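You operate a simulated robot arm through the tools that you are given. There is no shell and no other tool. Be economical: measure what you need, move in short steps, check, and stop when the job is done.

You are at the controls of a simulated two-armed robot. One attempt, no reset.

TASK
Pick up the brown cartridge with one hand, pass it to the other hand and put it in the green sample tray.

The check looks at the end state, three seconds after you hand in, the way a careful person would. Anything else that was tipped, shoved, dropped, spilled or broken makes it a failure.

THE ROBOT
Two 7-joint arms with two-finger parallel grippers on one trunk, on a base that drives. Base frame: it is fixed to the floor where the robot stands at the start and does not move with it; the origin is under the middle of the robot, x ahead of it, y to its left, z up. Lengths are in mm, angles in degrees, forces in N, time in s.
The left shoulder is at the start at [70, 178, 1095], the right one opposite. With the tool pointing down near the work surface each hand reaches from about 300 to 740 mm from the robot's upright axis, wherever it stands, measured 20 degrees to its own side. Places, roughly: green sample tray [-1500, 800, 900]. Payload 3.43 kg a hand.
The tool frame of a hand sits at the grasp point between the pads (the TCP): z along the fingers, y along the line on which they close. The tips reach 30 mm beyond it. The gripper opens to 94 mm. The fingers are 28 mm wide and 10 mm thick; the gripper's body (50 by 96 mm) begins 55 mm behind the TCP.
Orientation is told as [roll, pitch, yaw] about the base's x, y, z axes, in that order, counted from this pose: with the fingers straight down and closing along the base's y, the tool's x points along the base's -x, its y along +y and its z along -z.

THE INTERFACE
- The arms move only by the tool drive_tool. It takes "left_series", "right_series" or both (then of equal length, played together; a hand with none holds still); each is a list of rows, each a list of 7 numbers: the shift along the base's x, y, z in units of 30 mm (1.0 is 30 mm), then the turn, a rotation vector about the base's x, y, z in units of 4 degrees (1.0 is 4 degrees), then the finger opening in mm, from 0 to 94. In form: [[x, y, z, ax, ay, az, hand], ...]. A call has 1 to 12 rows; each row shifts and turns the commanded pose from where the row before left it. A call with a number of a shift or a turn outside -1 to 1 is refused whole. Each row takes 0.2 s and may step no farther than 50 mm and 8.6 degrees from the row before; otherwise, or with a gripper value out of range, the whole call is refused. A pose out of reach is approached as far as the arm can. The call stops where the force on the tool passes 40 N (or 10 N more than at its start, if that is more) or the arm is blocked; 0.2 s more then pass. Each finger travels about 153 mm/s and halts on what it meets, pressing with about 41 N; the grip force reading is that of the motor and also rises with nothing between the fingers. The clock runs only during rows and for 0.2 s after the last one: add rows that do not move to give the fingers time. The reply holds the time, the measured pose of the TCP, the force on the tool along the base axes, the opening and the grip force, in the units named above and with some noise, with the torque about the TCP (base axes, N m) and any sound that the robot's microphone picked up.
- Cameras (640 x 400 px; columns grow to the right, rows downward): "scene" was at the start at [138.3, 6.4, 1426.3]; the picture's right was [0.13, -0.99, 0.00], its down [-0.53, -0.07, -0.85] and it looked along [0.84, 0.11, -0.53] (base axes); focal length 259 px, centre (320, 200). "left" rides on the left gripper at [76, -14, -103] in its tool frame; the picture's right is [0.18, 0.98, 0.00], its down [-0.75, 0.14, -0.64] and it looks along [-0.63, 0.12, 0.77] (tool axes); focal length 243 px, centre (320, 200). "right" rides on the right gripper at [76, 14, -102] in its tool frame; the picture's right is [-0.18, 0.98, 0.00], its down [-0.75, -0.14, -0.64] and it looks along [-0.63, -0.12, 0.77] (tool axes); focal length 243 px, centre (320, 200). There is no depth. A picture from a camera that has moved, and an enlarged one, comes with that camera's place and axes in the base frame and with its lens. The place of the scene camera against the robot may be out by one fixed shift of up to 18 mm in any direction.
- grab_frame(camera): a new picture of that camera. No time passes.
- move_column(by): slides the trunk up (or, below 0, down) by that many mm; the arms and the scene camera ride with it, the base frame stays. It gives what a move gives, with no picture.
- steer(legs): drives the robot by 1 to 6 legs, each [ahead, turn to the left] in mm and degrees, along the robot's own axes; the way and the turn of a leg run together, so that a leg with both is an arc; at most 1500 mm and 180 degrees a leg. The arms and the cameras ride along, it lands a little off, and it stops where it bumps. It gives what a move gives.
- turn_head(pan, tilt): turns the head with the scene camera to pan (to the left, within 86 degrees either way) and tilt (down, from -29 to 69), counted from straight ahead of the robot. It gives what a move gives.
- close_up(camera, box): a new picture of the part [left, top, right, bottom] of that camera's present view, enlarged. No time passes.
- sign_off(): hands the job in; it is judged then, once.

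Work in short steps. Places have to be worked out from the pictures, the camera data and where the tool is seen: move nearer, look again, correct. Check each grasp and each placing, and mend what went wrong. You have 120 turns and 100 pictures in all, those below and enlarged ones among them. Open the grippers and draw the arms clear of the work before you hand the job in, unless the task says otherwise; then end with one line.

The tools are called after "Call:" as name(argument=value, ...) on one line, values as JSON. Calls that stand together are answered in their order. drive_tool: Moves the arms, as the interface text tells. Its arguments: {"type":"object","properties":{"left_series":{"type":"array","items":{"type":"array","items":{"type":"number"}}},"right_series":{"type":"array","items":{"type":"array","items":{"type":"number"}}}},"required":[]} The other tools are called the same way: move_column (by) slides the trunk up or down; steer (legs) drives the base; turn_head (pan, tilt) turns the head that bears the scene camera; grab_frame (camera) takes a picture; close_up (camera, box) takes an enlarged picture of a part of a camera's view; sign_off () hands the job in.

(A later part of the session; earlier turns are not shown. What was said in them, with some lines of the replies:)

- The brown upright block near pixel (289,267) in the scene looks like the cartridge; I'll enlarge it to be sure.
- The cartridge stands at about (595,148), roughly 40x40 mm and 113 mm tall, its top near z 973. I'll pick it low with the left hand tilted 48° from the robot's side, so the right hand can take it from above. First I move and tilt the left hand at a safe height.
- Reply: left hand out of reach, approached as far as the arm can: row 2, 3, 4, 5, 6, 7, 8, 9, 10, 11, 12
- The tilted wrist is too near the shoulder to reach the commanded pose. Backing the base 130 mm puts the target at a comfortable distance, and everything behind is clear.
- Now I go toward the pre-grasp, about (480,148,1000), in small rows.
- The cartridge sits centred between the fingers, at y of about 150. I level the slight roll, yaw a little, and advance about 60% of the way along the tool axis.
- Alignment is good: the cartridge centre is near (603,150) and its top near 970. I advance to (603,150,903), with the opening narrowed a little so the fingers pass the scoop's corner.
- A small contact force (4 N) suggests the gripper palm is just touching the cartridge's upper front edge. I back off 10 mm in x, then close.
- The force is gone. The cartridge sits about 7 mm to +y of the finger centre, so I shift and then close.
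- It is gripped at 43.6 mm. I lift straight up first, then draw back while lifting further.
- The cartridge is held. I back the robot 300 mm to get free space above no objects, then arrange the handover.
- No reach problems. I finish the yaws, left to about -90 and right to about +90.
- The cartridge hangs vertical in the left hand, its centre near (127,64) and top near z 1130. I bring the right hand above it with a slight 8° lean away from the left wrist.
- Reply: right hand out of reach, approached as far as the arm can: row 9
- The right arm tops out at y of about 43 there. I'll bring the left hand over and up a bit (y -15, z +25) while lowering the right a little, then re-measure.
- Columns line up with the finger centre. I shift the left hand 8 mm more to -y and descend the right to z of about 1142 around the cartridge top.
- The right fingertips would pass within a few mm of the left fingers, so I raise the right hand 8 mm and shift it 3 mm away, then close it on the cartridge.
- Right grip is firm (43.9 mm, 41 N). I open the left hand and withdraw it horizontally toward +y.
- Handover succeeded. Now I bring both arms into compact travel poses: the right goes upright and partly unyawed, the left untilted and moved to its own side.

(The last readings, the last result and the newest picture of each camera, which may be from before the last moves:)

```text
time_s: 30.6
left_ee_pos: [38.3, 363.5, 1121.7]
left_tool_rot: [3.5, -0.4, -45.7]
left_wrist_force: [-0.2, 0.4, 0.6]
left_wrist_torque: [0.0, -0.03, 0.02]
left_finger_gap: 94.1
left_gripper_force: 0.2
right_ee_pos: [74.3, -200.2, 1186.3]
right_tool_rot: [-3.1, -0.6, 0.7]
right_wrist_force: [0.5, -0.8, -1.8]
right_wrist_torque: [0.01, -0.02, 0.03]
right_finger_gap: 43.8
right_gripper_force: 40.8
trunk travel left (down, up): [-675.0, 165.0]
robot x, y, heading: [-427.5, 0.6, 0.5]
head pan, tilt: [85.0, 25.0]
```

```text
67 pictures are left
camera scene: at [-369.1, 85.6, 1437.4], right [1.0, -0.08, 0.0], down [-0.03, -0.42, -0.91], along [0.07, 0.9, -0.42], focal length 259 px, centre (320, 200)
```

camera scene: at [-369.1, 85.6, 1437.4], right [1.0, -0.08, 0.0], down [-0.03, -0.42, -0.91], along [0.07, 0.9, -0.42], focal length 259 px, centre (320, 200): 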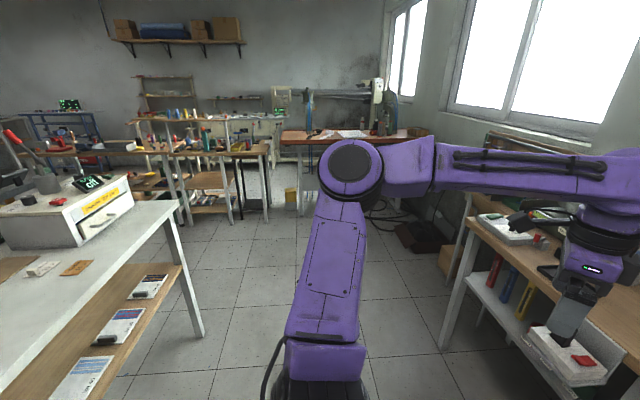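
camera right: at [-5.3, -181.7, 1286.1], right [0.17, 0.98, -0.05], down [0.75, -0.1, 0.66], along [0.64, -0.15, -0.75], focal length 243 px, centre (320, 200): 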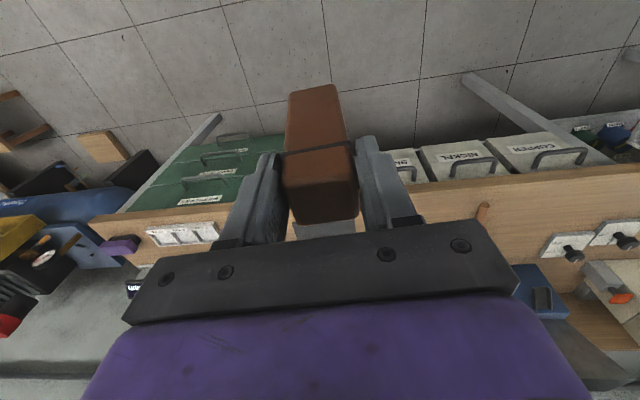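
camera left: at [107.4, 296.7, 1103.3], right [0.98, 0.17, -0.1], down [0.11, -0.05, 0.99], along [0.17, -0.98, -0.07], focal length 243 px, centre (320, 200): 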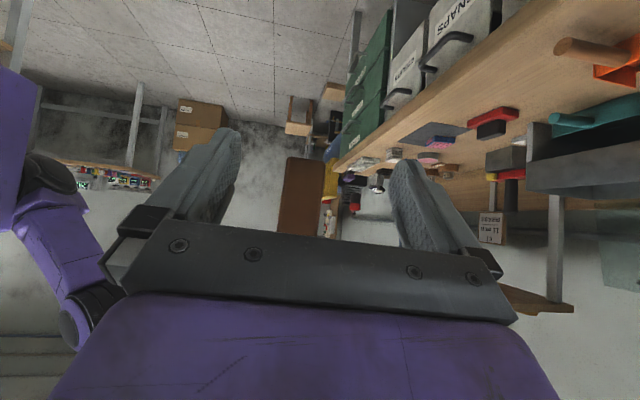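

Cartridge is secure. To the left is a second table whose near edge runs at x of about -1020, and the tray should be on it. I turn the robot 90° left and look toward it.

Call:
steer(legs=[[0, 90]])

Call:
turn_head(pan=55, tilt=25)

Call:
grab_frame(camera="scene")

```text
time_s: 34.9
left_ee_pos: [-794.1, 459.4, 1123.6]
left_tool_rot: [3.4, -0.4, 44.9]
left_wrist_force: [-0.3, -0.2, -0.5]
left_wrist_torque: [-0.01, 0.02, 0.02]
left_finger_gap: 93.8
left_gripper_force: 0.1
right_ee_pos: [-231.4, 502.2, 1186.2]
right_tool_rot: [-3.1, -0.6, 91.5]
right_wrist_force: [-0.6, 0.2, -2.0]
right_wrist_torque: [-0.01, 0.03, 0.0]
right_finger_gap: 43.7
right_gripper_force: 41.1
trunk travel left (down, up): [-675.0, 165.0]
robot x, y, heading: [-427.6, -4.1, 91.1]
head pan, tilt: [85.0, 25.0]
```

```text
time_s: 35.8
left_ee_pos: [-795.4, 459.5, 1123.0]
left_tool_rot: [3.5, -0.4, 45.0]
left_wrist_force: [-0.3, -0.3, 0.3]
left_wrist_torque: [-0.01, 0.0, -0.01]
left_finger_gap: 94.0
left_gripper_force: 0.0
right_ee_pos: [-231.5, 501.4, 1185.6]
right_tool_rot: [-3.0, -0.6, 91.4]
right_wrist_force: [-0.4, 1.1, -1.8]
right_wrist_torque: [0.0, -0.05, -0.03]
right_finger_gap: 43.8
right_gripper_force: 40.8
trunk travel left (down, up): [-675.0, 165.0]
robot x, y, heading: [-428.7, -1.2, 91.0]
head pan, tilt: [55.0, 25.0]
```

```text
66 pictures are left
camera scene: at [-504.3, 94.9, 1437.4], right [0.56, 0.83, 0.0], down [0.35, -0.24, -0.91], along [-0.75, 0.5, -0.42], focal length 259 px, centre (320, 200)
```

scene: 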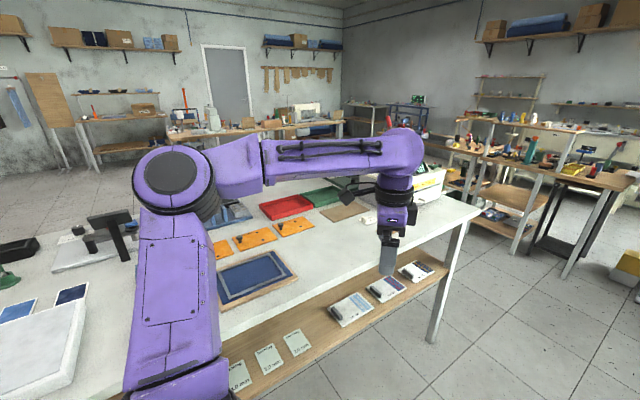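

The green tray is visible near pixel (325,197), matching about (-1500,797). I zoom in to measure it, the neighbouring objects and the table edges.

Call:
close_up(camera="scene", box=[240, 150, 400, 250])

Call:
close_up(camera="scene", box=[320, 140, 512, 260])

```text
4.00 times, centred on (320, 200) of scene
camera zoom: at [-504.3, 94.9, 1437.4], right [0.56, 0.83, 0.0], down [0.35, -0.24, -0.91], along [-0.75, 0.5, -0.42], focal length 1035 px, centre (320, 200)
```

zoom: 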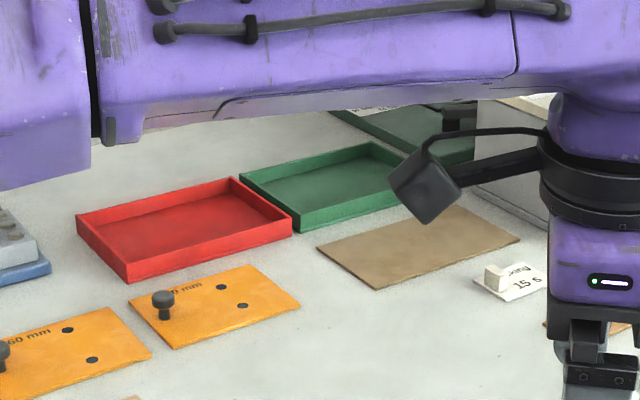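

```text
3.33 times, centred on (416, 200) of scene
camera zoom: at [-504.3, 94.9, 1437.4], right [0.56, 0.83, 0.0], down [0.35, -0.24, -0.91], along [-0.75, 0.5, -0.42], focal length 863 px, centre (0, 200)
```

zoom: 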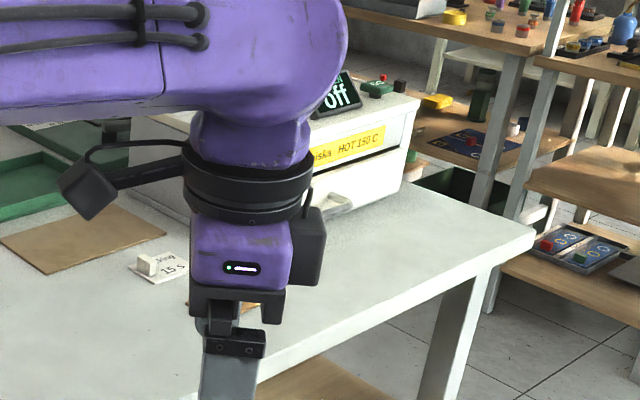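

The tray spans about x -1590..-1460, y 700..880, some 460-500 mm in from this edge (x of about -1000). That is probably out of reach from this side, so I check the rest of the table and the floor for a way to its far side.

Call:
turn_head(pan=86, tilt=20)

Call:
grab_frame(camera="scene")

```text
time_s: 36.8
left_ee_pos: [-793.9, 459.8, 1122.1]
left_tool_rot: [3.4, -0.3, 45.0]
left_wrist_force: [-0.4, 0.5, 0.1]
left_wrist_torque: [-0.01, 0.0, 0.01]
left_finger_gap: 93.8
left_gripper_force: 0.0
right_ee_pos: [-231.8, 501.7, 1186.3]
right_tool_rot: [-3.1, -0.6, 91.4]
right_wrist_force: [0.5, 0.1, -1.6]
right_wrist_torque: [-0.01, 0.01, 0.02]
right_finger_gap: 43.7
right_gripper_force: 40.9
trunk travel left (down, up): [-675.0, 165.0]
robot x, y, heading: [-420.4, -0.0, 91.1]
head pan, tilt: [85.9, 20.0]
```

```text
63 pictures are left
camera scene: at [-520.8, 48.5, 1445.5], right [0.05, 1.0, 0.0], down [0.34, -0.02, -0.94], along [-0.94, 0.05, -0.34], focal length 259 px, centre (320, 200)
```

scene: 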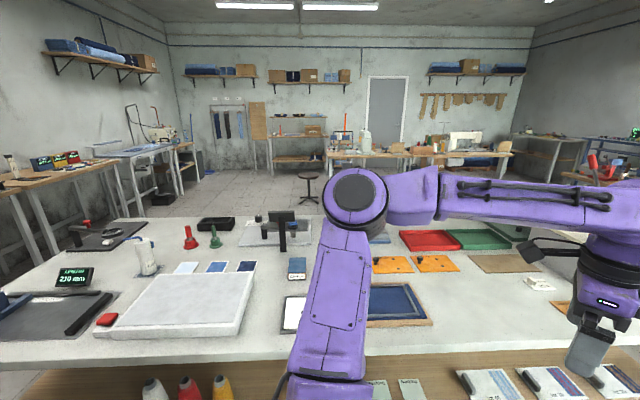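

The far edge is at about x -1860, and the tray is only some 270-330 mm from it, so I'll drive around the table's +y end (end at y of about 1360, benches beyond 2600). First leg: ahead 1900 mm along the aisle.

Call:
steer(legs=[[1500, 0], [420, -1]])

Call:
turn_head(pan=60, tilt=25)

Call:
grab_frame(camera="scene")

Call:
turn_head(pan=0, tilt=25)

Call:
grab_frame(camera="scene")

```text
time_s: 46.5
left_ee_pos: [-743.9, 2423.0, 1122.2]
left_tool_rot: [3.4, -0.4, 40.9]
left_wrist_force: [0.5, 1.1, -1.4]
left_wrist_torque: [-0.03, -0.02, -0.03]
left_finger_gap: 94.3
left_gripper_force: 0.0
right_ee_pos: [-179.2, 2426.2, 1186.8]
right_tool_rot: [-3.1, -0.7, 87.4]
right_wrist_force: [0.4, 0.0, -0.6]
right_wrist_torque: [-0.03, 0.03, 0.02]
right_finger_gap: 43.9
right_gripper_force: 40.7
trunk travel left (down, up): [-675.0, 165.0]
robot x, y, heading: [-407.2, 1937.8, 87.4]
head pan, tilt: [85.9, 20.0]
```

```text
time_s: 47.4
left_ee_pos: [-745.1, 2423.0, 1122.4]
left_tool_rot: [3.4, -0.3, 40.9]
left_wrist_force: [-0.8, 0.1, 0.0]
left_wrist_torque: [0.0, 0.01, 0.04]
left_finger_gap: 94.0
left_gripper_force: 0.0
right_ee_pos: [-179.5, 2425.7, 1186.8]
right_tool_rot: [-3.1, -0.7, 87.4]
right_wrist_force: [0.0, 0.1, -1.6]
right_wrist_torque: [-0.03, 0.04, 0.04]
right_finger_gap: 43.8
right_gripper_force: 40.5
trunk travel left (down, up): [-675.0, 165.0]
robot x, y, heading: [-407.7, 1939.3, 87.2]
head pan, tilt: [60.0, 25.0]
```

```text
62 pictures are left
camera scene: at [-485.1, 2032.4, 1437.5], right [0.54, 0.84, 0.0], down [0.35, -0.23, -0.91], along [-0.76, 0.49, -0.42], focal length 259 px, centre (320, 200)
```

scene: 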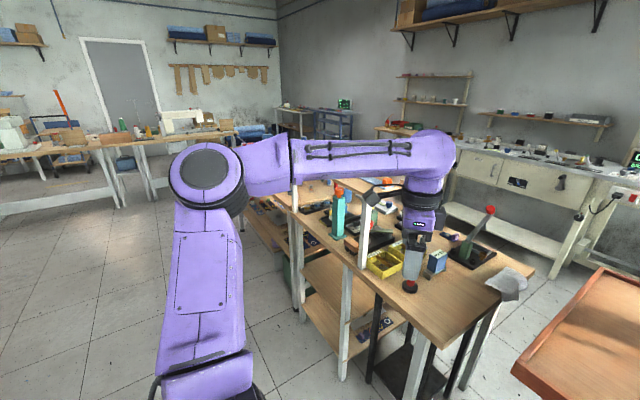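

```text
time_s: 48.7
left_ee_pos: [-745.8, 2423.0, 1121.4]
left_tool_rot: [3.4, -0.5, 40.9]
left_wrist_force: [0.1, -0.6, -0.4]
left_wrist_torque: [-0.02, 0.03, -0.02]
left_finger_gap: 93.9
left_gripper_force: 0.1
right_ee_pos: [-179.4, 2426.3, 1187.8]
right_tool_rot: [-3.1, -0.6, 87.3]
right_wrist_force: [-1.3, 0.7, -1.4]
right_wrist_torque: [-0.03, 0.03, -0.01]
right_finger_gap: 43.9
right_gripper_force: 40.9
trunk travel left (down, up): [-675.0, 165.0]
robot x, y, heading: [-412.5, 1937.6, 87.3]
head pan, tilt: [0.0, 25.0]
```

```text
61 pictures are left
camera scene: at [-403.1, 2074.9, 1437.4], right [1.0, -0.05, 0.0], down [-0.02, -0.42, -0.91], along [0.04, 0.91, -0.42], focal length 259 px, centre (320, 200)
```

scene: 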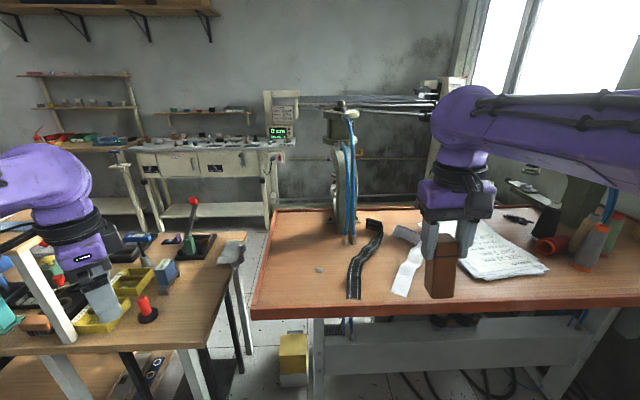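

The benches ahead begin nearer than estimated (y of about 2500). I back up 90 mm so the turn sweeps clear, then turn left to face -x.

Call:
steer(legs=[[-90, 0], [0, 92.5]])

Call:
grab_frame(camera="scene")

```text
time_s: 53.6
left_ee_pos: [-889.9, 1502.9, 1123.2]
left_tool_rot: [3.4, -0.4, 132.5]
left_wrist_force: [0.3, -0.3, 0.0]
left_wrist_torque: [0.0, -0.01, 0.0]
left_finger_gap: 94.1
left_gripper_force: 0.1
right_ee_pos: [-907.0, 2067.5, 1186.5]
right_tool_rot: [-3.0, -0.6, 178.9]
right_wrist_force: [0.2, -0.7, -1.1]
right_wrist_torque: [-0.01, -0.02, -0.02]
right_finger_gap: 43.6
right_gripper_force: 40.7
trunk travel left (down, up): [-675.0, 165.0]
robot x, y, heading: [-414.1, 1847.4, 178.7]
head pan, tilt: [0.0, 25.0]
```

```text
60 pictures are left
camera scene: at [-556.9, 1847.5, 1437.4], right [0.02, 1.0, 0.0], down [0.42, -0.01, -0.91], along [-0.91, 0.02, -0.42], focal length 259 px, centre (320, 200)
```

scene: 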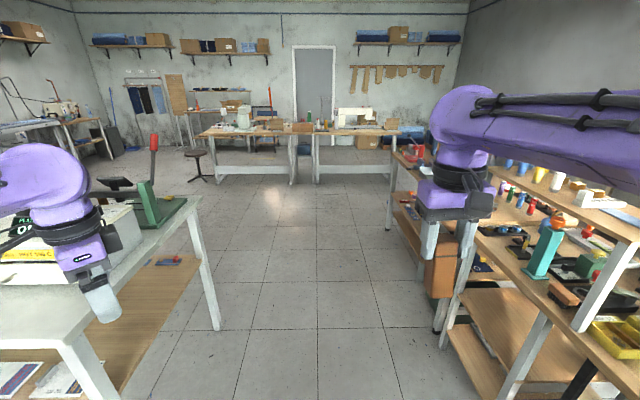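

The aisle is clear: table on the left, benches beyond y 2500 on the right. I drive 2090 mm along -x.

Call:
steer(legs=[[1500, 0.5], [590, 0]])

Call:
turn_head(pan=75, tilt=25)

Call:
grab_frame(camera="scene")

```text
time_s: 63.9
left_ee_pos: [-2965.3, 1577.9, 1121.7]
left_tool_rot: [3.4, -0.3, 130.9]
left_wrist_force: [0.1, -1.0, -0.2]
left_wrist_torque: [0.02, 0.01, -0.01]
left_finger_gap: 93.8
left_gripper_force: 0.0
right_ee_pos: [-2967.9, 2142.4, 1186.1]
right_tool_rot: [-2.9, -0.7, 177.5]
right_wrist_force: [-0.5, 0.2, -0.8]
right_wrist_torque: [-0.01, 0.04, -0.02]
right_finger_gap: 43.7
right_gripper_force: 40.7
trunk travel left (down, up): [-675.0, 165.0]
robot x, y, heading: [-2478.7, 1914.2, 177.1]
head pan, tilt: [0.0, 25.0]
```

```text
time_s: 65.4
left_ee_pos: [-2965.2, 1578.3, 1122.6]
left_tool_rot: [3.3, -0.3, 131.0]
left_wrist_force: [0.1, 0.4, -0.1]
left_wrist_torque: [-0.01, -0.01, -0.03]
left_finger_gap: 94.2
left_gripper_force: 0.3
right_ee_pos: [-2968.3, 2145.1, 1185.7]
right_tool_rot: [-3.0, -0.6, 177.5]
right_wrist_force: [-0.8, -0.4, -1.2]
right_wrist_torque: [0.0, -0.02, 0.01]
right_finger_gap: 43.4
right_gripper_force: 41.1
trunk travel left (down, up): [-675.0, 165.0]
robot x, y, heading: [-2481.0, 1914.2, 177.5]
head pan, tilt: [75.0, 25.0]
```

```text
59 pictures are left
camera scene: at [-2560.3, 1823.0, 1437.4], right [-0.95, 0.31, 0.0], down [0.13, 0.4, -0.91], along [-0.28, -0.86, -0.42], focal length 259 px, centre (320, 200)
```

scene: 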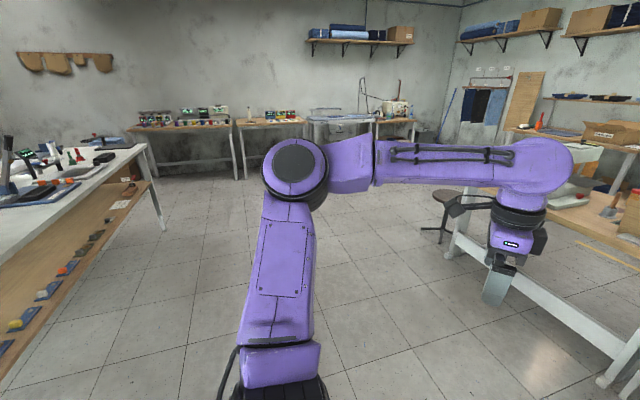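

The floor ahead is clear. I turn left to heading 270 and drive about 920 mm alongside the table's far edge.

Call:
steer(legs=[[0, 92], [920, 0]])

Call:
turn_head(pan=80, tilt=30)

Call:
grab_frame(camera="scene")

```text
time_s: 74.0
left_ee_pos: [-2166.2, 545.6, 1123.4]
left_tool_rot: [3.4, -0.4, -138.3]
left_wrist_force: [0.0, -0.9, 0.2]
left_wrist_torque: [0.04, -0.01, 0.0]
left_finger_gap: 94.0
left_gripper_force: 0.2
right_ee_pos: [-2730.7, 537.3, 1186.4]
right_tool_rot: [-3.0, -0.6, -91.9]
right_wrist_force: [0.0, 0.1, -1.8]
right_wrist_torque: [0.0, -0.01, 0.03]
right_finger_gap: 43.4
right_gripper_force: 41.6
trunk travel left (down, up): [-675.0, 165.0]
robot x, y, heading: [-2509.6, 1026.5, -92.4]
head pan, tilt: [75.0, 25.0]
```

```text
time_s: 74.6
left_ee_pos: [-2167.1, 545.6, 1122.7]
left_tool_rot: [3.4, -0.4, -138.3]
left_wrist_force: [0.1, 0.4, 0.5]
left_wrist_torque: [0.02, 0.0, 0.02]
left_finger_gap: 93.9
left_gripper_force: 0.0
right_ee_pos: [-2731.7, 537.4, 1187.0]
right_tool_rot: [-3.0, -0.7, -91.9]
right_wrist_force: [-0.1, -0.1, -1.4]
right_wrist_torque: [0.02, 0.02, 0.01]
right_finger_gap: 43.8
right_gripper_force: 41.2
trunk travel left (down, up): [-675.0, 165.0]
robot x, y, heading: [-2507.7, 1026.6, -92.1]
head pan, tilt: [80.0, 30.0]
```

```text
58 pictures are left
camera scene: at [-2421.9, 950.5, 1429.5], right [-0.21, -0.98, 0.0], down [-0.49, 0.11, -0.87], along [0.85, -0.18, -0.5], focal length 259 px, centre (320, 200)
```

scene: 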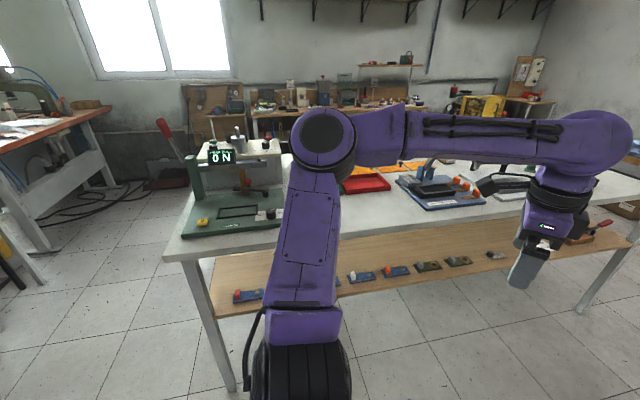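

The far edge is actually nearer the tray, at x of about -1700. I turn to face +x from here; the hands stay clear of the table at this distance.

Call:
steer(legs=[[0, 92]])

Call:
turn_head(pan=0, tilt=30)

Call:
grab_frame(camera="scene")

```text
time_s: 78.9
left_ee_pos: [-2037.3, 1381.4, 1123.2]
left_tool_rot: [3.4, -0.5, -46.6]
left_wrist_force: [-0.3, -0.7, -0.4]
left_wrist_torque: [-0.03, -0.01, 0.0]
left_finger_gap: 94.0
left_gripper_force: 0.0
right_ee_pos: [-2011.3, 817.9, 1185.3]
right_tool_rot: [-3.0, -0.6, -0.3]
right_wrist_force: [-0.6, 0.4, -2.0]
right_wrist_torque: [-0.01, 0.01, 0.01]
right_finger_gap: 43.2
right_gripper_force: 40.7
trunk travel left (down, up): [-675.0, 165.0]
robot x, y, heading: [-2506.8, 1025.5, -0.5]
head pan, tilt: [80.0, 30.0]
```

```text
time_s: 80.5
left_ee_pos: [-2037.1, 1380.9, 1122.7]
left_tool_rot: [3.4, -0.4, -46.6]
left_wrist_force: [0.1, 0.2, 0.1]
left_wrist_torque: [-0.03, -0.01, 0.01]
left_finger_gap: 93.9
left_gripper_force: 0.0
right_ee_pos: [-2011.6, 816.3, 1185.3]
right_tool_rot: [-3.1, -0.6, -0.3]
right_wrist_force: [-0.4, 1.2, -1.6]
right_wrist_torque: [0.0, -0.03, 0.02]
right_finger_gap: 43.7
right_gripper_force: 40.6
trunk travel left (down, up): [-675.0, 165.0]
robot x, y, heading: [-2509.2, 1024.0, -0.4]
head pan, tilt: [0.0, 30.0]
```

```text
57 pictures are left
camera scene: at [-2367.6, 1018.9, 1429.4], right [-0.01, -1.0, 0.0], down [-0.5, 0.0, -0.87], along [0.87, -0.01, -0.5], focal length 259 px, centre (320, 200)
```

scene: 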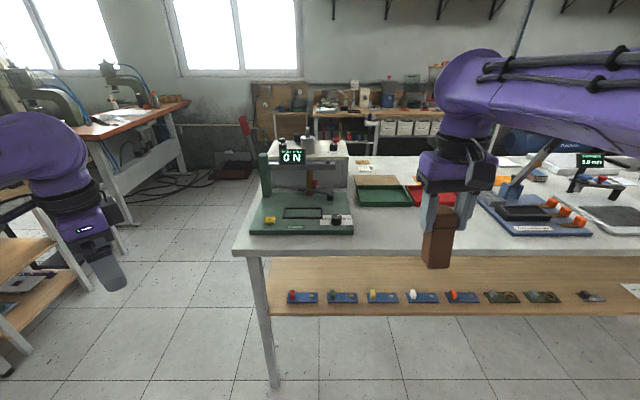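

The tray is ahead, right of the green press machine. I zoom to locate it, and pull the left arm back so it stays off the table when I advance.

Call:
close_up(camera="scene", box=[320, 140, 480, 240])

Call:
drive_tool(left_series=[[-0.6, 0, 0.1, 0, 0, 0, 60], [-0.6, 0, 0.1, 0, 0, 0, 60], [-0.6, 0, 0.1, 0, 0, 0, 60], [-0.6, 0, 0.1, 0, 0, 0, 60], [-0.6, 0, 0.1, 0, 0, 0, 60], [-0.6, 0, 0.1, 0, 0, 0, 60], [-0.6, 0, 0.1, 0, 0, 0, 60], [-0.6, 0, 0.1, 0, 0, 0, 60]])

```text
4.00 times, centred on (400, 190) of scene
camera zoom: at [-2367.6, 1018.9, 1429.4], right [-0.01, -1.0, 0.0], down [-0.5, 0.0, -0.87], along [0.87, -0.01, -0.5], focal length 1035 px, centre (0, 240)
```

zoom: 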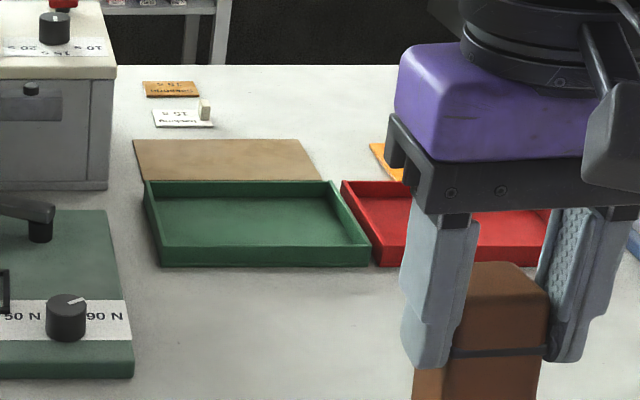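

```text
time_s: 82.2
left_ee_pos: [-2174.0, 1374.4, 1144.8]
left_tool_rot: [3.4, -0.5, -46.8]
left_wrist_force: [-0.1, 0.0, 0.2]
left_wrist_torque: [-0.01, 0.0, 0.0]
left_finger_gap: 59.9
left_gripper_force: 0.2
left hand out of reach, approached as far as the arm can: row 8
right_ee_pos: [-2012.2, 816.6, 1186.1]
right_tool_rot: [-2.9, -0.7, -0.3]
right_wrist_force: [0.0, -0.7, -1.3]
right_wrist_torque: [0.01, -0.01, -0.01]
right_finger_gap: 43.2
right_gripper_force: 41.3
trunk travel left (down, up): [-675.0, 165.0]
robot x, y, heading: [-2507.3, 1024.9, -0.4]
head pan, tilt: [0.0, 30.0]
```

Combining the views from both sides, the table top is nearer z 910, the tray about x -1522..-1387, y 655..852, and the table edge at x of about -1768. I advance 370 mm, keeping the cartridge high, then re-measure.

Call:
steer(legs=[[370, 0.4]])

Call:
turn_head(pan=-15, tilt=40)

Call:
grab_frame(camera="scene")

Call:
grab_frame(camera="right")

```text
time_s: 84.6
left_ee_pos: [-1799.3, 1374.3, 1144.1]
left_tool_rot: [3.5, -0.5, -46.5]
left_wrist_force: [0.3, -0.8, 0.3]
left_wrist_torque: [0.0, 0.02, -0.03]
left_finger_gap: 59.9
left_gripper_force: 0.1
right_ee_pos: [-1633.8, 816.8, 1186.8]
right_tool_rot: [-3.0, -0.6, 0.0]
right_wrist_force: [-0.1, 0.4, -0.7]
right_wrist_torque: [-0.02, -0.01, -0.03]
right_finger_gap: 43.4
right_gripper_force: 40.4
trunk travel left (down, up): [-675.0, 165.0]
robot x, y, heading: [-2130.6, 1023.3, -0.4]
head pan, tilt: [0.0, 30.0]
```

```text
time_s: 85.4
left_ee_pos: [-1797.3, 1372.7, 1144.4]
left_tool_rot: [3.3, -0.3, -46.5]
left_wrist_force: [-0.5, 0.1, -0.7]
left_wrist_torque: [0.01, 0.01, 0.0]
left_finger_gap: 60.1
left_gripper_force: 0.2
right_ee_pos: [-1633.6, 816.6, 1187.1]
right_tool_rot: [-2.9, -0.6, 0.1]
right_wrist_force: [-0.6, 0.3, -2.6]
right_wrist_torque: [0.01, 0.03, 0.02]
right_finger_gap: 43.6
right_gripper_force: 40.9
trunk travel left (down, up): [-675.0, 165.0]
robot x, y, heading: [-2131.2, 1021.6, -0.3]
head pan, tilt: [-15.0, 40.0]
```

```text
55 pictures are left
camera scene: at [-1998.9, 994.7, 1414.1], right [-0.26, -0.96, 0.0], down [-0.62, 0.17, -0.77], along [0.74, -0.2, -0.64], focal length 259 px, centre (320, 200)
```

scene: 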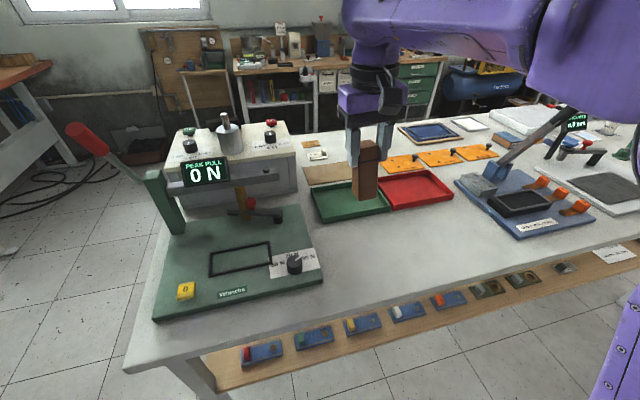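

```text
54 pictures are left
camera right: at [-1712.8, 836.6, 1286.4], right [0.19, 0.98, -0.05], down [0.75, -0.11, 0.66], along [0.64, -0.16, -0.75], focal length 243 px, centre (320, 200)
```

right: 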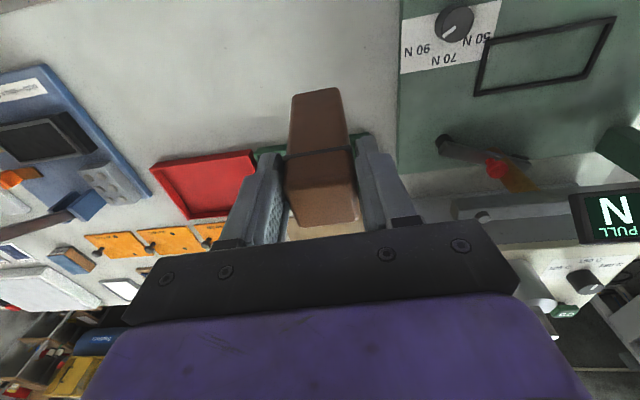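

Measurements agree: tray about x -1525..-1390, y 657..860, table near z 910. The cartridge leans 8° in the hand (gripped at a lean), so I restore pitch -8, roll 0 and move above the tray centre at height.

Call:
drive_tool(right_series=[[0.65, -0.24, 0, 0.1, -0.23, 0, 20], [0.65, -0.24, 0, 0.1, -0.23, 0, 20], [0.65, -0.24, 0, 0.1, -0.23, 0, 20], [0.65, -0.24, 0, 0.1, -0.23, 0, 20], [0.65, -0.24, 0, 0.1, -0.23, 0, 20], [0.65, -0.24, 0, 0.1, -0.23, 0, 20], [0.65, -0.24, 0, 0.1, -0.23, 0, 20], [0.65, -0.24, 0, 0.05, -0.23, 0, 20]])

Call:
close_up(camera="scene", box=[290, 100, 482, 220])

Call:
grab_frame(camera="right")

```text
time_s: 87.2
left_ee_pos: [-1795.9, 1373.0, 1144.0]
left_tool_rot: [3.4, -0.3, -46.5]
left_wrist_force: [0.4, 0.0, 0.7]
left_wrist_torque: [0.03, 0.05, -0.03]
left_finger_gap: 60.1
left_gripper_force: 0.1
right_ee_pos: [-1474.4, 758.4, 1185.4]
right_tool_rot: [0.0, -7.9, -0.3]
right_wrist_force: [0.8, -0.4, -1.9]
right_wrist_torque: [0.05, 0.02, -0.01]
right_finger_gap: 43.5
right_gripper_force: 41.2
trunk travel left (down, up): [-675.0, 165.0]
robot x, y, heading: [-2129.7, 1020.3, -0.5]
head pan, tilt: [-15.0, 40.0]
```

```text
3.33 times, centred on (386, 160) of scene
camera zoom: at [-1996.4, 994.0, 1413.8], right [-0.26, -0.96, 0.0], down [-0.62, 0.17, -0.76], along [0.74, -0.2, -0.64], focal length 863 px, centre (100, 333)
```

zoom: 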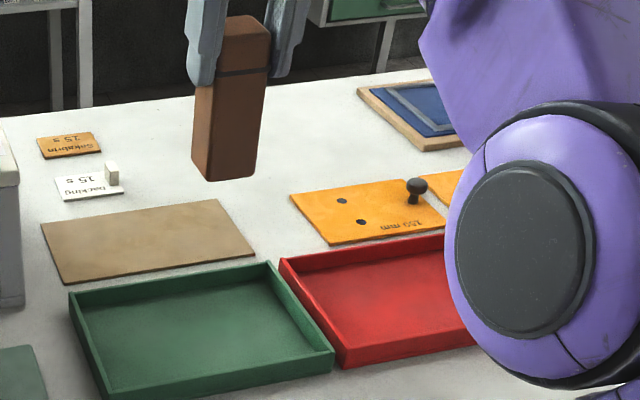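

```text
52 pictures are left
camera right: at [-1565.4, 774.5, 1275.3], right [0.19, 0.98, 0.03], down [0.66, -0.14, 0.74], along [0.73, -0.12, -0.67], focal length 243 px, centre (320, 200)
```

right: 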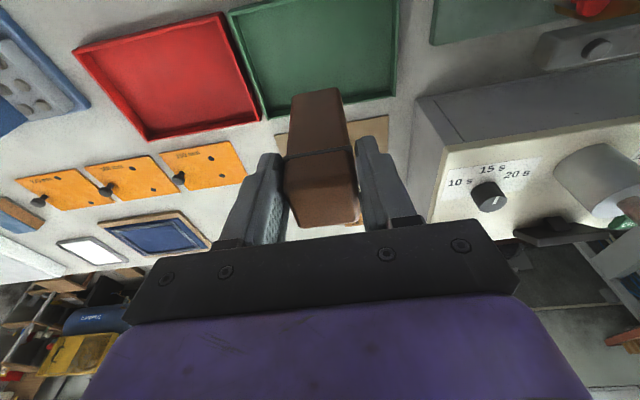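

Tray now measures x -1525..-1391, y 670..856; the cartridge hangs upright at about (-1470,758). I shift +10 mm in x and descend to z of about 1090 to check.

Call:
drive_tool(right_series=[[0.35, 0.1, -0.5, 0, 0, 0, 20], [0, 0, -0.8, 0, 0, 0, 20], [0, 0, -0.8, 0, 0, 0, 20], [0, 0, -0.8, 0, 0, 0, 20], [0, 0, -0.3, 0, 0, 0, 20]])

Call:
close_up(camera="scene", box=[290, 120, 450, 220])

Call:
grab_frame(camera="right")

```text
time_s: 88.4
left_ee_pos: [-1799.0, 1373.1, 1144.8]
left_tool_rot: [3.5, -0.5, -46.5]
left_wrist_force: [-0.1, -0.6, 0.0]
left_wrist_torque: [-0.02, 0.0, 0.01]
left_finger_gap: 60.0
left_gripper_force: 0.1
right_ee_pos: [-1466.7, 761.8, 1091.0]
right_tool_rot: [0.0, -8.0, -0.2]
right_wrist_force: [-0.3, 0.2, -2.0]
right_wrist_torque: [-0.01, 0.0, 0.02]
right_finger_gap: 43.7
right_gripper_force: 40.8
trunk travel left (down, up): [-675.0, 165.0]
robot x, y, heading: [-2128.3, 1024.1, -0.2]
head pan, tilt: [-15.0, 40.0]
```

```text
4.00 times, centred on (370, 170) of scene
camera zoom: at [-1999.6, 994.3, 1414.1], right [-0.26, -0.96, 0.0], down [-0.62, 0.17, -0.77], along [0.74, -0.2, -0.64], focal length 1035 px, centre (120, 320)
```

zoom: 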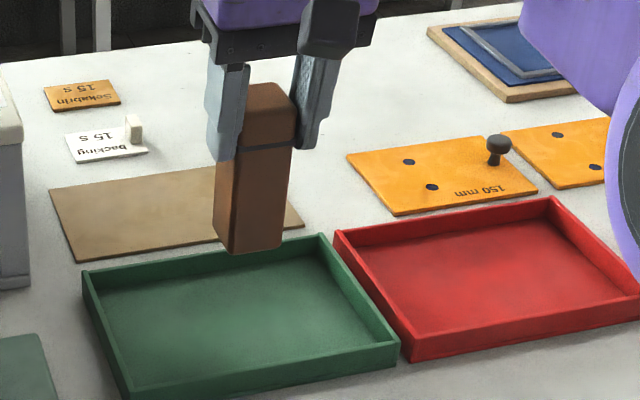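

```text
50 pictures are left
camera right: at [-1558.7, 776.8, 1181.2], right [0.19, 0.98, 0.03], down [0.66, -0.14, 0.74], along [0.73, -0.12, -0.67], focal length 243 px, centre (320, 200)
```

right: 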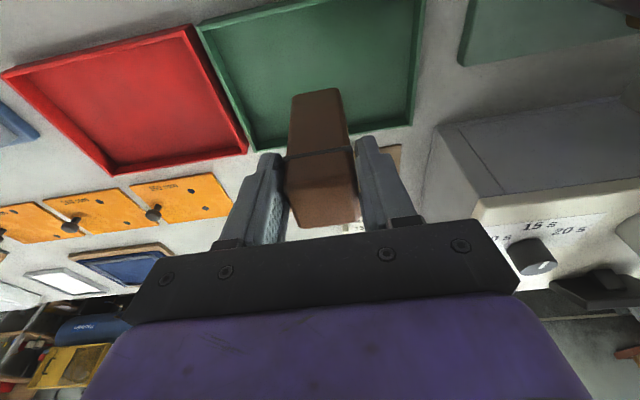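

Everything is consistent: rim about z 935, cartridge bottom about z 984, well inside the tray outline. I lower 54 mm, then creep.

Call:
drive_tool(right_series=[[0.2, 0, -0.6, 0, 0, 0, 20], [0, 0, -0.6, 0, 0, 0, 20], [0, 0, -0.4, 0, 0, 0, 20], [0, 0, -0.2, 0, 0, 0, 20]])

Call:
close_up(camera="scene", box=[290, 120, 450, 220])

```text
time_s: 89.4
left_ee_pos: [-1797.7, 1373.7, 1144.6]
left_tool_rot: [3.4, -0.5, -46.5]
left_wrist_force: [0.5, -0.1, 0.3]
left_wrist_torque: [0.02, -0.03, -0.02]
left_finger_gap: 60.0
left_gripper_force: 0.0
right_ee_pos: [-1460.6, 760.6, 1036.2]
right_tool_rot: [0.0, -8.0, -0.3]
right_wrist_force: [0.2, -1.1, -1.8]
right_wrist_torque: [0.02, 0.05, 0.01]
right_finger_gap: 43.7
right_gripper_force: 41.0
trunk travel left (down, up): [-675.0, 165.0]
robot x, y, heading: [-2132.9, 1021.8, -0.1]
head pan, tilt: [-15.0, 40.0]
```

```text
4.00 times, centred on (370, 170) of scene
camera zoom: at [-1998.7, 994.4, 1414.0], right [-0.26, -0.96, 0.0], down [-0.62, 0.17, -0.77], along [0.74, -0.2, -0.64], focal length 1035 px, centre (120, 320)
```

zoom: 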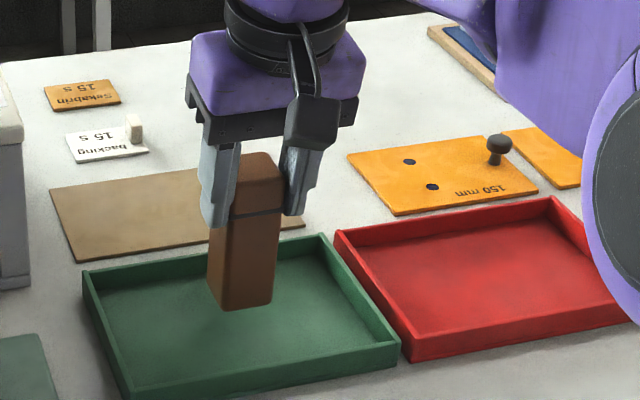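

Shadow and base show it's close to the tray floor, near the middle. I creep down in 3 mm rows watching the force.

Call:
drive_tool(right_series=[[0, 0, -0.12, 0, 0, 0, 20], [0, 0, -0.12, 0, 0, 0, 20], [0, 0, -0.1, 0, 0, 0, 20]])

Call:
close_up(camera="scene", box=[310, 140, 406, 200])

```text
time_s: 90.2
left_ee_pos: [-1797.7, 1373.5, 1144.0]
left_tool_rot: [3.4, -0.4, -46.4]
left_wrist_force: [-0.5, 0.4, -0.7]
left_wrist_torque: [0.01, 0.01, 0.07]
left_finger_gap: 60.0
left_gripper_force: 0.1
right_ee_pos: [-1461.2, 760.5, 1025.4]
right_tool_rot: [0.0, -8.0, -0.3]
right_wrist_force: [-0.2, 0.1, -2.1]
right_wrist_torque: [0.01, 0.02, -0.01]
right_finger_gap: 43.4
right_gripper_force: 41.5
trunk travel left (down, up): [-675.0, 165.0]
robot x, y, heading: [-2129.8, 1023.8, -0.3]
head pan, tilt: [-15.0, 40.0]
```

```text
6.67 times, centred on (358, 170) of scene
camera zoom: at [-1998.9, 994.5, 1414.1], right [-0.26, -0.96, 0.0], down [-0.62, 0.17, -0.77], along [0.74, -0.2, -0.64], focal length 1726 px, centre (67, 400)
```

zoom: 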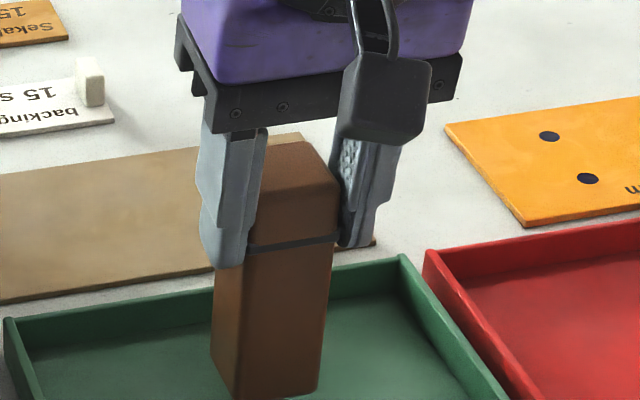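

No contact yet (force still about -2 N, the cartridge's weight). I continue in 2-3 mm rows.

Call:
drive_tool(right_series=[[0, 0, -0.1, 0, 0, 0, 20], [0, 0, -0.08, 0, 0, 0, 20]])

Call:
drive_tool(right_series=[[0, 0, -0.07, 0, 0, 0, 20], [0, 0, -0.07, 0, 0, 0, 20]])

Call:
close_up(camera="scene", box=[310, 150, 406, 210])

```text
time_s: 90.8
left_ee_pos: [-1799.6, 1372.5, 1144.6]
left_tool_rot: [3.4, -0.4, -46.5]
left_wrist_force: [0.2, 0.5, -0.6]
left_wrist_torque: [-0.01, 0.03, 0.0]
left_finger_gap: 60.1
left_gripper_force: 0.0
right_ee_pos: [-1461.1, 761.6, 1020.6]
right_tool_rot: [0.0, -8.1, -0.3]
right_wrist_force: [0.2, 0.2, -1.4]
right_wrist_torque: [0.01, 0.01, 0.0]
right_finger_gap: 43.5
right_gripper_force: 40.8
trunk travel left (down, up): [-675.0, 165.0]
robot x, y, heading: [-2127.0, 1022.9, -0.4]
head pan, tilt: [-15.0, 40.0]
```

```text
time_s: 91.4
left_ee_pos: [-1798.4, 1373.9, 1144.6]
left_tool_rot: [3.4, -0.4, -46.5]
left_wrist_force: [-0.3, 0.3, -0.1]
left_wrist_torque: [-0.04, 0.01, 0.02]
left_finger_gap: 59.8
left_gripper_force: 0.1
right_ee_pos: [-1460.8, 761.2, 1016.0]
right_tool_rot: [0.0, -8.1, -0.2]
right_wrist_force: [0.1, -0.2, -1.6]
right_wrist_torque: [0.0, 0.01, -0.02]
right_finger_gap: 43.7
right_gripper_force: 41.0
trunk travel left (down, up): [-675.0, 165.0]
robot x, y, heading: [-2130.9, 1029.0, -0.2]
head pan, tilt: [-15.0, 40.0]
```

```text
6.67 times, centred on (358, 180) of scene
camera zoom: at [-1999.0, 994.5, 1414.1], right [-0.26, -0.96, 0.0], down [-0.62, 0.17, -0.77], along [0.74, -0.2, -0.64], focal length 1726 px, centre (67, 333)
```

zoom: 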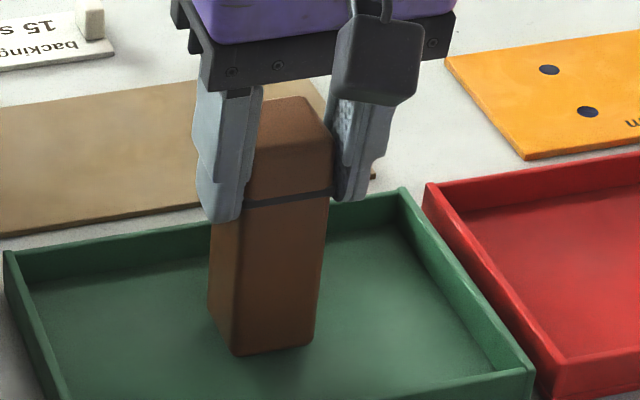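

Still no contact; continuing the creep.

Call:
drive_tool(right_series=[[0, 0, -0.08, 0, 0, 0, 20], [0, 0, -0.08, 0, 0, 0, 20]])

Call:
drive_tool(right_series=[[0, 0, -0.08, 0, 0, 0, 20], [0, 0, -0.08, 0, 0, 0, 20]])

Call:
close_up(camera="scene", box=[310, 150, 406, 210])

```text
time_s: 92.0
left_ee_pos: [-1798.8, 1372.3, 1145.2]
left_tool_rot: [3.5, -0.4, -46.5]
left_wrist_force: [0.1, -1.3, 0.1]
left_wrist_torque: [-0.02, 0.0, -0.01]
left_finger_gap: 60.4
left_gripper_force: 0.1
right_ee_pos: [-1460.4, 760.8, 1011.7]
right_tool_rot: [0.0, -8.0, -0.3]
right_wrist_force: [0.2, -0.6, -1.6]
right_wrist_torque: [0.03, 0.05, 0.01]
right_finger_gap: 43.7
right_gripper_force: 41.2
trunk travel left (down, up): [-675.0, 165.0]
robot x, y, heading: [-2130.8, 1022.8, -0.3]
head pan, tilt: [-15.0, 40.0]
```

```text
time_s: 92.6
left_ee_pos: [-1800.0, 1374.7, 1145.3]
left_tool_rot: [3.5, -0.5, -46.5]
left_wrist_force: [0.7, -0.9, 0.3]
left_wrist_torque: [-0.01, -0.01, -0.03]
left_finger_gap: 60.1
left_gripper_force: 0.1
right_ee_pos: [-1462.4, 761.7, 1011.3]
right_tool_rot: [0.0, -8.4, -0.3]
right_wrist_force: [4.9, -3.3, 17.1]
right_wrist_torque: [0.03, -0.45, -0.09]
right_finger_gap: 43.4
right_gripper_force: 41.5
trunk travel left (down, up): [-675.0, 165.0]
robot x, y, heading: [-2132.6, 1024.4, -0.5]
head pan, tilt: [-15.0, 40.0]
```

```text
6.67 times, centred on (358, 180) of scene
camera zoom: at [-2001.2, 995.0, 1414.6], right [-0.26, -0.96, 0.0], down [-0.62, 0.17, -0.77], along [0.74, -0.2, -0.64], focal length 1726 px, centre (67, 333)
```

zoom: 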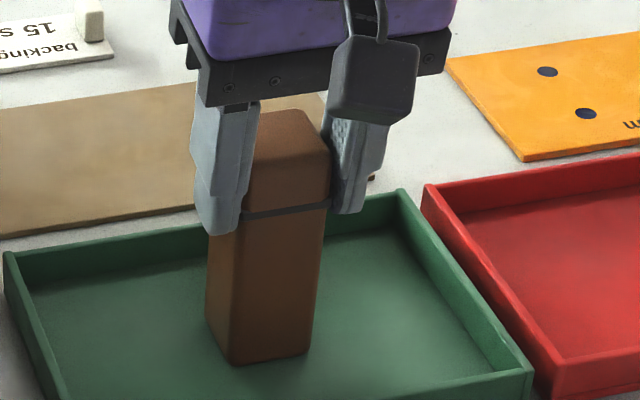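

Contact (17 N) with the tray floor. I ease up 2.5 mm to relieve the load, then open gradually.

Call:
drive_tool(right_series=[[0, 0, 0.08, 0, 0, 0, 20]])

Call:
drive_tool(right_series=[[0, 0, 0, 0, 0, 0, 46], [0, 0, 0, 0, 0, 0, 50], [0, 0, 0, 0, 0, 0, 60], [0, 0, 0, 0, 0, 0, 80], [0, 0, 0, 0, 0, 0, 94], [0, 0, 0, 0, 0, 0, 94]])

Call:
close_up(camera="scene", box=[310, 150, 406, 210])

```text
time_s: 93.0
left_ee_pos: [-1799.7, 1374.5, 1145.2]
left_tool_rot: [3.5, -0.4, -46.5]
left_wrist_force: [0.7, 0.5, 0.2]
left_wrist_torque: [0.01, -0.01, -0.03]
left_finger_gap: 59.9
left_gripper_force: 0.1
right_ee_pos: [-1461.6, 762.5, 1010.9]
right_tool_rot: [0.0, -8.2, -0.3]
right_wrist_force: [4.7, -3.2, 17.0]
right_wrist_torque: [0.04, -0.43, -0.07]
right_finger_gap: 43.8
right_gripper_force: 40.9
trunk travel left (down, up): [-675.0, 165.0]
robot x, y, heading: [-2128.7, 1026.1, -0.3]
head pan, tilt: [-15.0, 40.0]
```

```text
time_s: 94.4
left_ee_pos: [-1798.9, 1373.4, 1144.2]
left_tool_rot: [3.5, -0.5, -46.5]
left_wrist_force: [0.3, -0.8, 0.1]
left_wrist_torque: [0.01, 0.02, 0.0]
left_finger_gap: 60.3
left_gripper_force: 0.1
right_ee_pos: [-1460.1, 761.5, 1008.0]
right_tool_rot: [-0.1, -8.0, -0.3]
right_wrist_force: [0.0, -0.4, -0.7]
right_wrist_torque: [0.02, 0.03, 0.01]
right_finger_gap: 94.0
right_gripper_force: 0.0
trunk travel left (down, up): [-675.0, 165.0]
robot x, y, heading: [-2132.0, 1022.8, -0.1]
head pan, tilt: [-15.0, 40.0]
```

```text
6.67 times, centred on (358, 180) of scene
camera zoom: at [-1999.2, 994.6, 1414.1], right [-0.26, -0.96, 0.0], down [-0.62, 0.17, -0.77], along [0.74, -0.2, -0.64], focal length 1726 px, centre (67, 333)
```

zoom: 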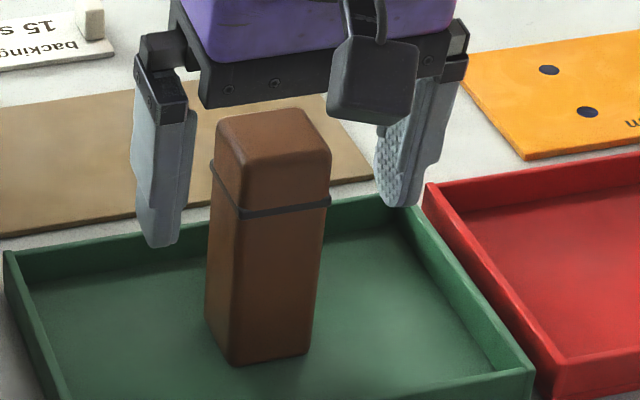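

The cartridge stands upright in the green tray. I withdraw the right hand straight up, then back.

Call:
drive_tool(right_series=[[0, 0, 0.3, 0, 0, 0, 94], [0, 0, 0.6, 0, 0, 0, 94], [0, 0, 0.9, 0, 0, 0, 94], [0, 0, 0.9, 0, 0, 0, 94], [0, 0, 0.9, 0, 0, 0, 94], [0, 0, 0.9, 0, 0, 0, 94], [-0.8, 0, 0.8, 0, 0, 0, 94], [-0.9, 0, 0.3, 0, 0, 0, 94], [-0.9, 0, 0, 0, 0, 0, 94], [-0.9, 0, 0, 0, 0, 0, 94], [-0.9, 0, 0, 0, 0, 0, 94]])

Call:
grab_frame(camera="scene")

```text
time_s: 96.8
left_ee_pos: [-1801.3, 1373.6, 1144.3]
left_tool_rot: [3.6, -0.5, -46.4]
left_wrist_force: [-0.8, 0.1, 0.1]
left_wrist_torque: [0.0, 0.0, 0.03]
left_finger_gap: 60.0
left_gripper_force: 0.0
right_ee_pos: [-1596.9, 761.1, 1179.5]
right_tool_rot: [0.0, -8.1, -0.2]
right_wrist_force: [-0.5, 0.7, -0.4]
right_wrist_torque: [0.02, -0.01, 0.02]
right_finger_gap: 93.8
right_gripper_force: 0.0
trunk travel left (down, up): [-675.0, 165.0]
robot x, y, heading: [-2131.6, 1024.6, -0.1]
head pan, tilt: [-15.0, 40.0]
```

```text
44 pictures are left
camera scene: at [-2001.2, 994.7, 1414.3], right [-0.26, -0.96, 0.0], down [-0.62, 0.17, -0.77], along [0.74, -0.2, -0.64], focal length 259 px, centre (320, 200)
```

scene: 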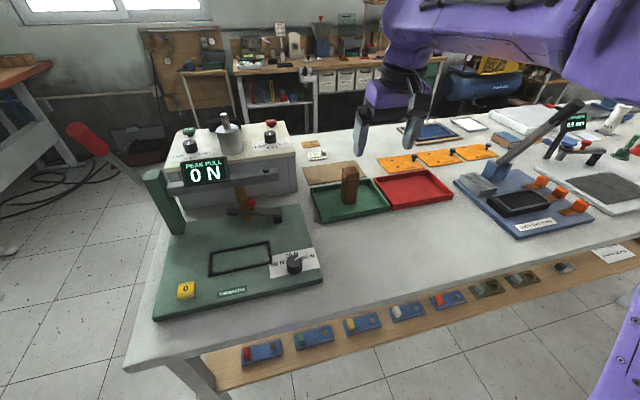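

The cartridge stands in the tray and nothing else was disturbed. I open the left gripper fully and back the robot off the table.

Call:
drive_tool(left_series=[[0, 0, 0, 0, 0, 0, 94], [0, 0, 0, 0, 0, 0, 94]])

Call:
steer(legs=[[-300, 0]])

Call:
close_up(camera="scene", box=[240, 80, 480, 230])

```text
time_s: 97.4
left_ee_pos: [-1799.3, 1374.1, 1144.3]
left_tool_rot: [3.4, -0.5, -46.5]
left_wrist_force: [-0.1, -0.4, 0.0]
left_wrist_torque: [0.0, 0.02, 0.0]
left_finger_gap: 94.0
left_gripper_force: 0.0
right_ee_pos: [-1594.4, 760.9, 1179.2]
right_tool_rot: [0.0, -7.9, -0.3]
right_wrist_force: [-0.5, -0.5, 0.4]
right_wrist_torque: [-0.03, 0.02, 0.02]
right_finger_gap: 93.9
right_gripper_force: 0.1
trunk travel left (down, up): [-675.0, 165.0]
robot x, y, heading: [-2130.2, 1023.1, -0.2]
head pan, tilt: [-15.0, 40.0]
```

```text
time_s: 99.5
left_ee_pos: [-2097.8, 1375.0, 1145.4]
left_tool_rot: [3.4, -0.5, -46.5]
left_wrist_force: [-0.2, 0.6, 0.2]
left_wrist_torque: [0.0, 0.01, 0.02]
left_finger_gap: 93.7
left_gripper_force: 0.2
right_ee_pos: [-1893.8, 762.8, 1178.5]
right_tool_rot: [-0.1, -8.0, -0.3]
right_wrist_force: [-0.9, 0.2, 1.0]
right_wrist_torque: [-0.02, 0.03, 0.0]
right_finger_gap: 93.9
right_gripper_force: 0.1
trunk travel left (down, up): [-675.0, 165.0]
robot x, y, heading: [-2430.3, 1023.2, -0.4]
head pan, tilt: [-15.0, 40.0]
```

```text
2.67 times, centred on (360, 155) of scene
camera zoom: at [-2298.6, 996.3, 1414.1], right [-0.26, -0.96, 0.0], down [-0.62, 0.17, -0.77], along [0.74, -0.2, -0.64], focal length 690 px, centre (213, 320)
```

zoom: 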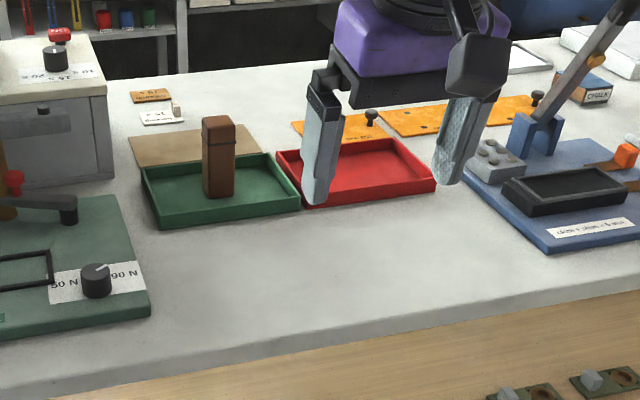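

The cartridge stands upright in the green tray, both grippers are open and the arms are clear, so I hand in.

Call:
sign_off()

```text
The job is handed in.
```

The brown cartridge was picked up with the left hand, passed to the right hand, and now stands upright in the green sample tray; I saw nothing else disturbed in the last pictures.
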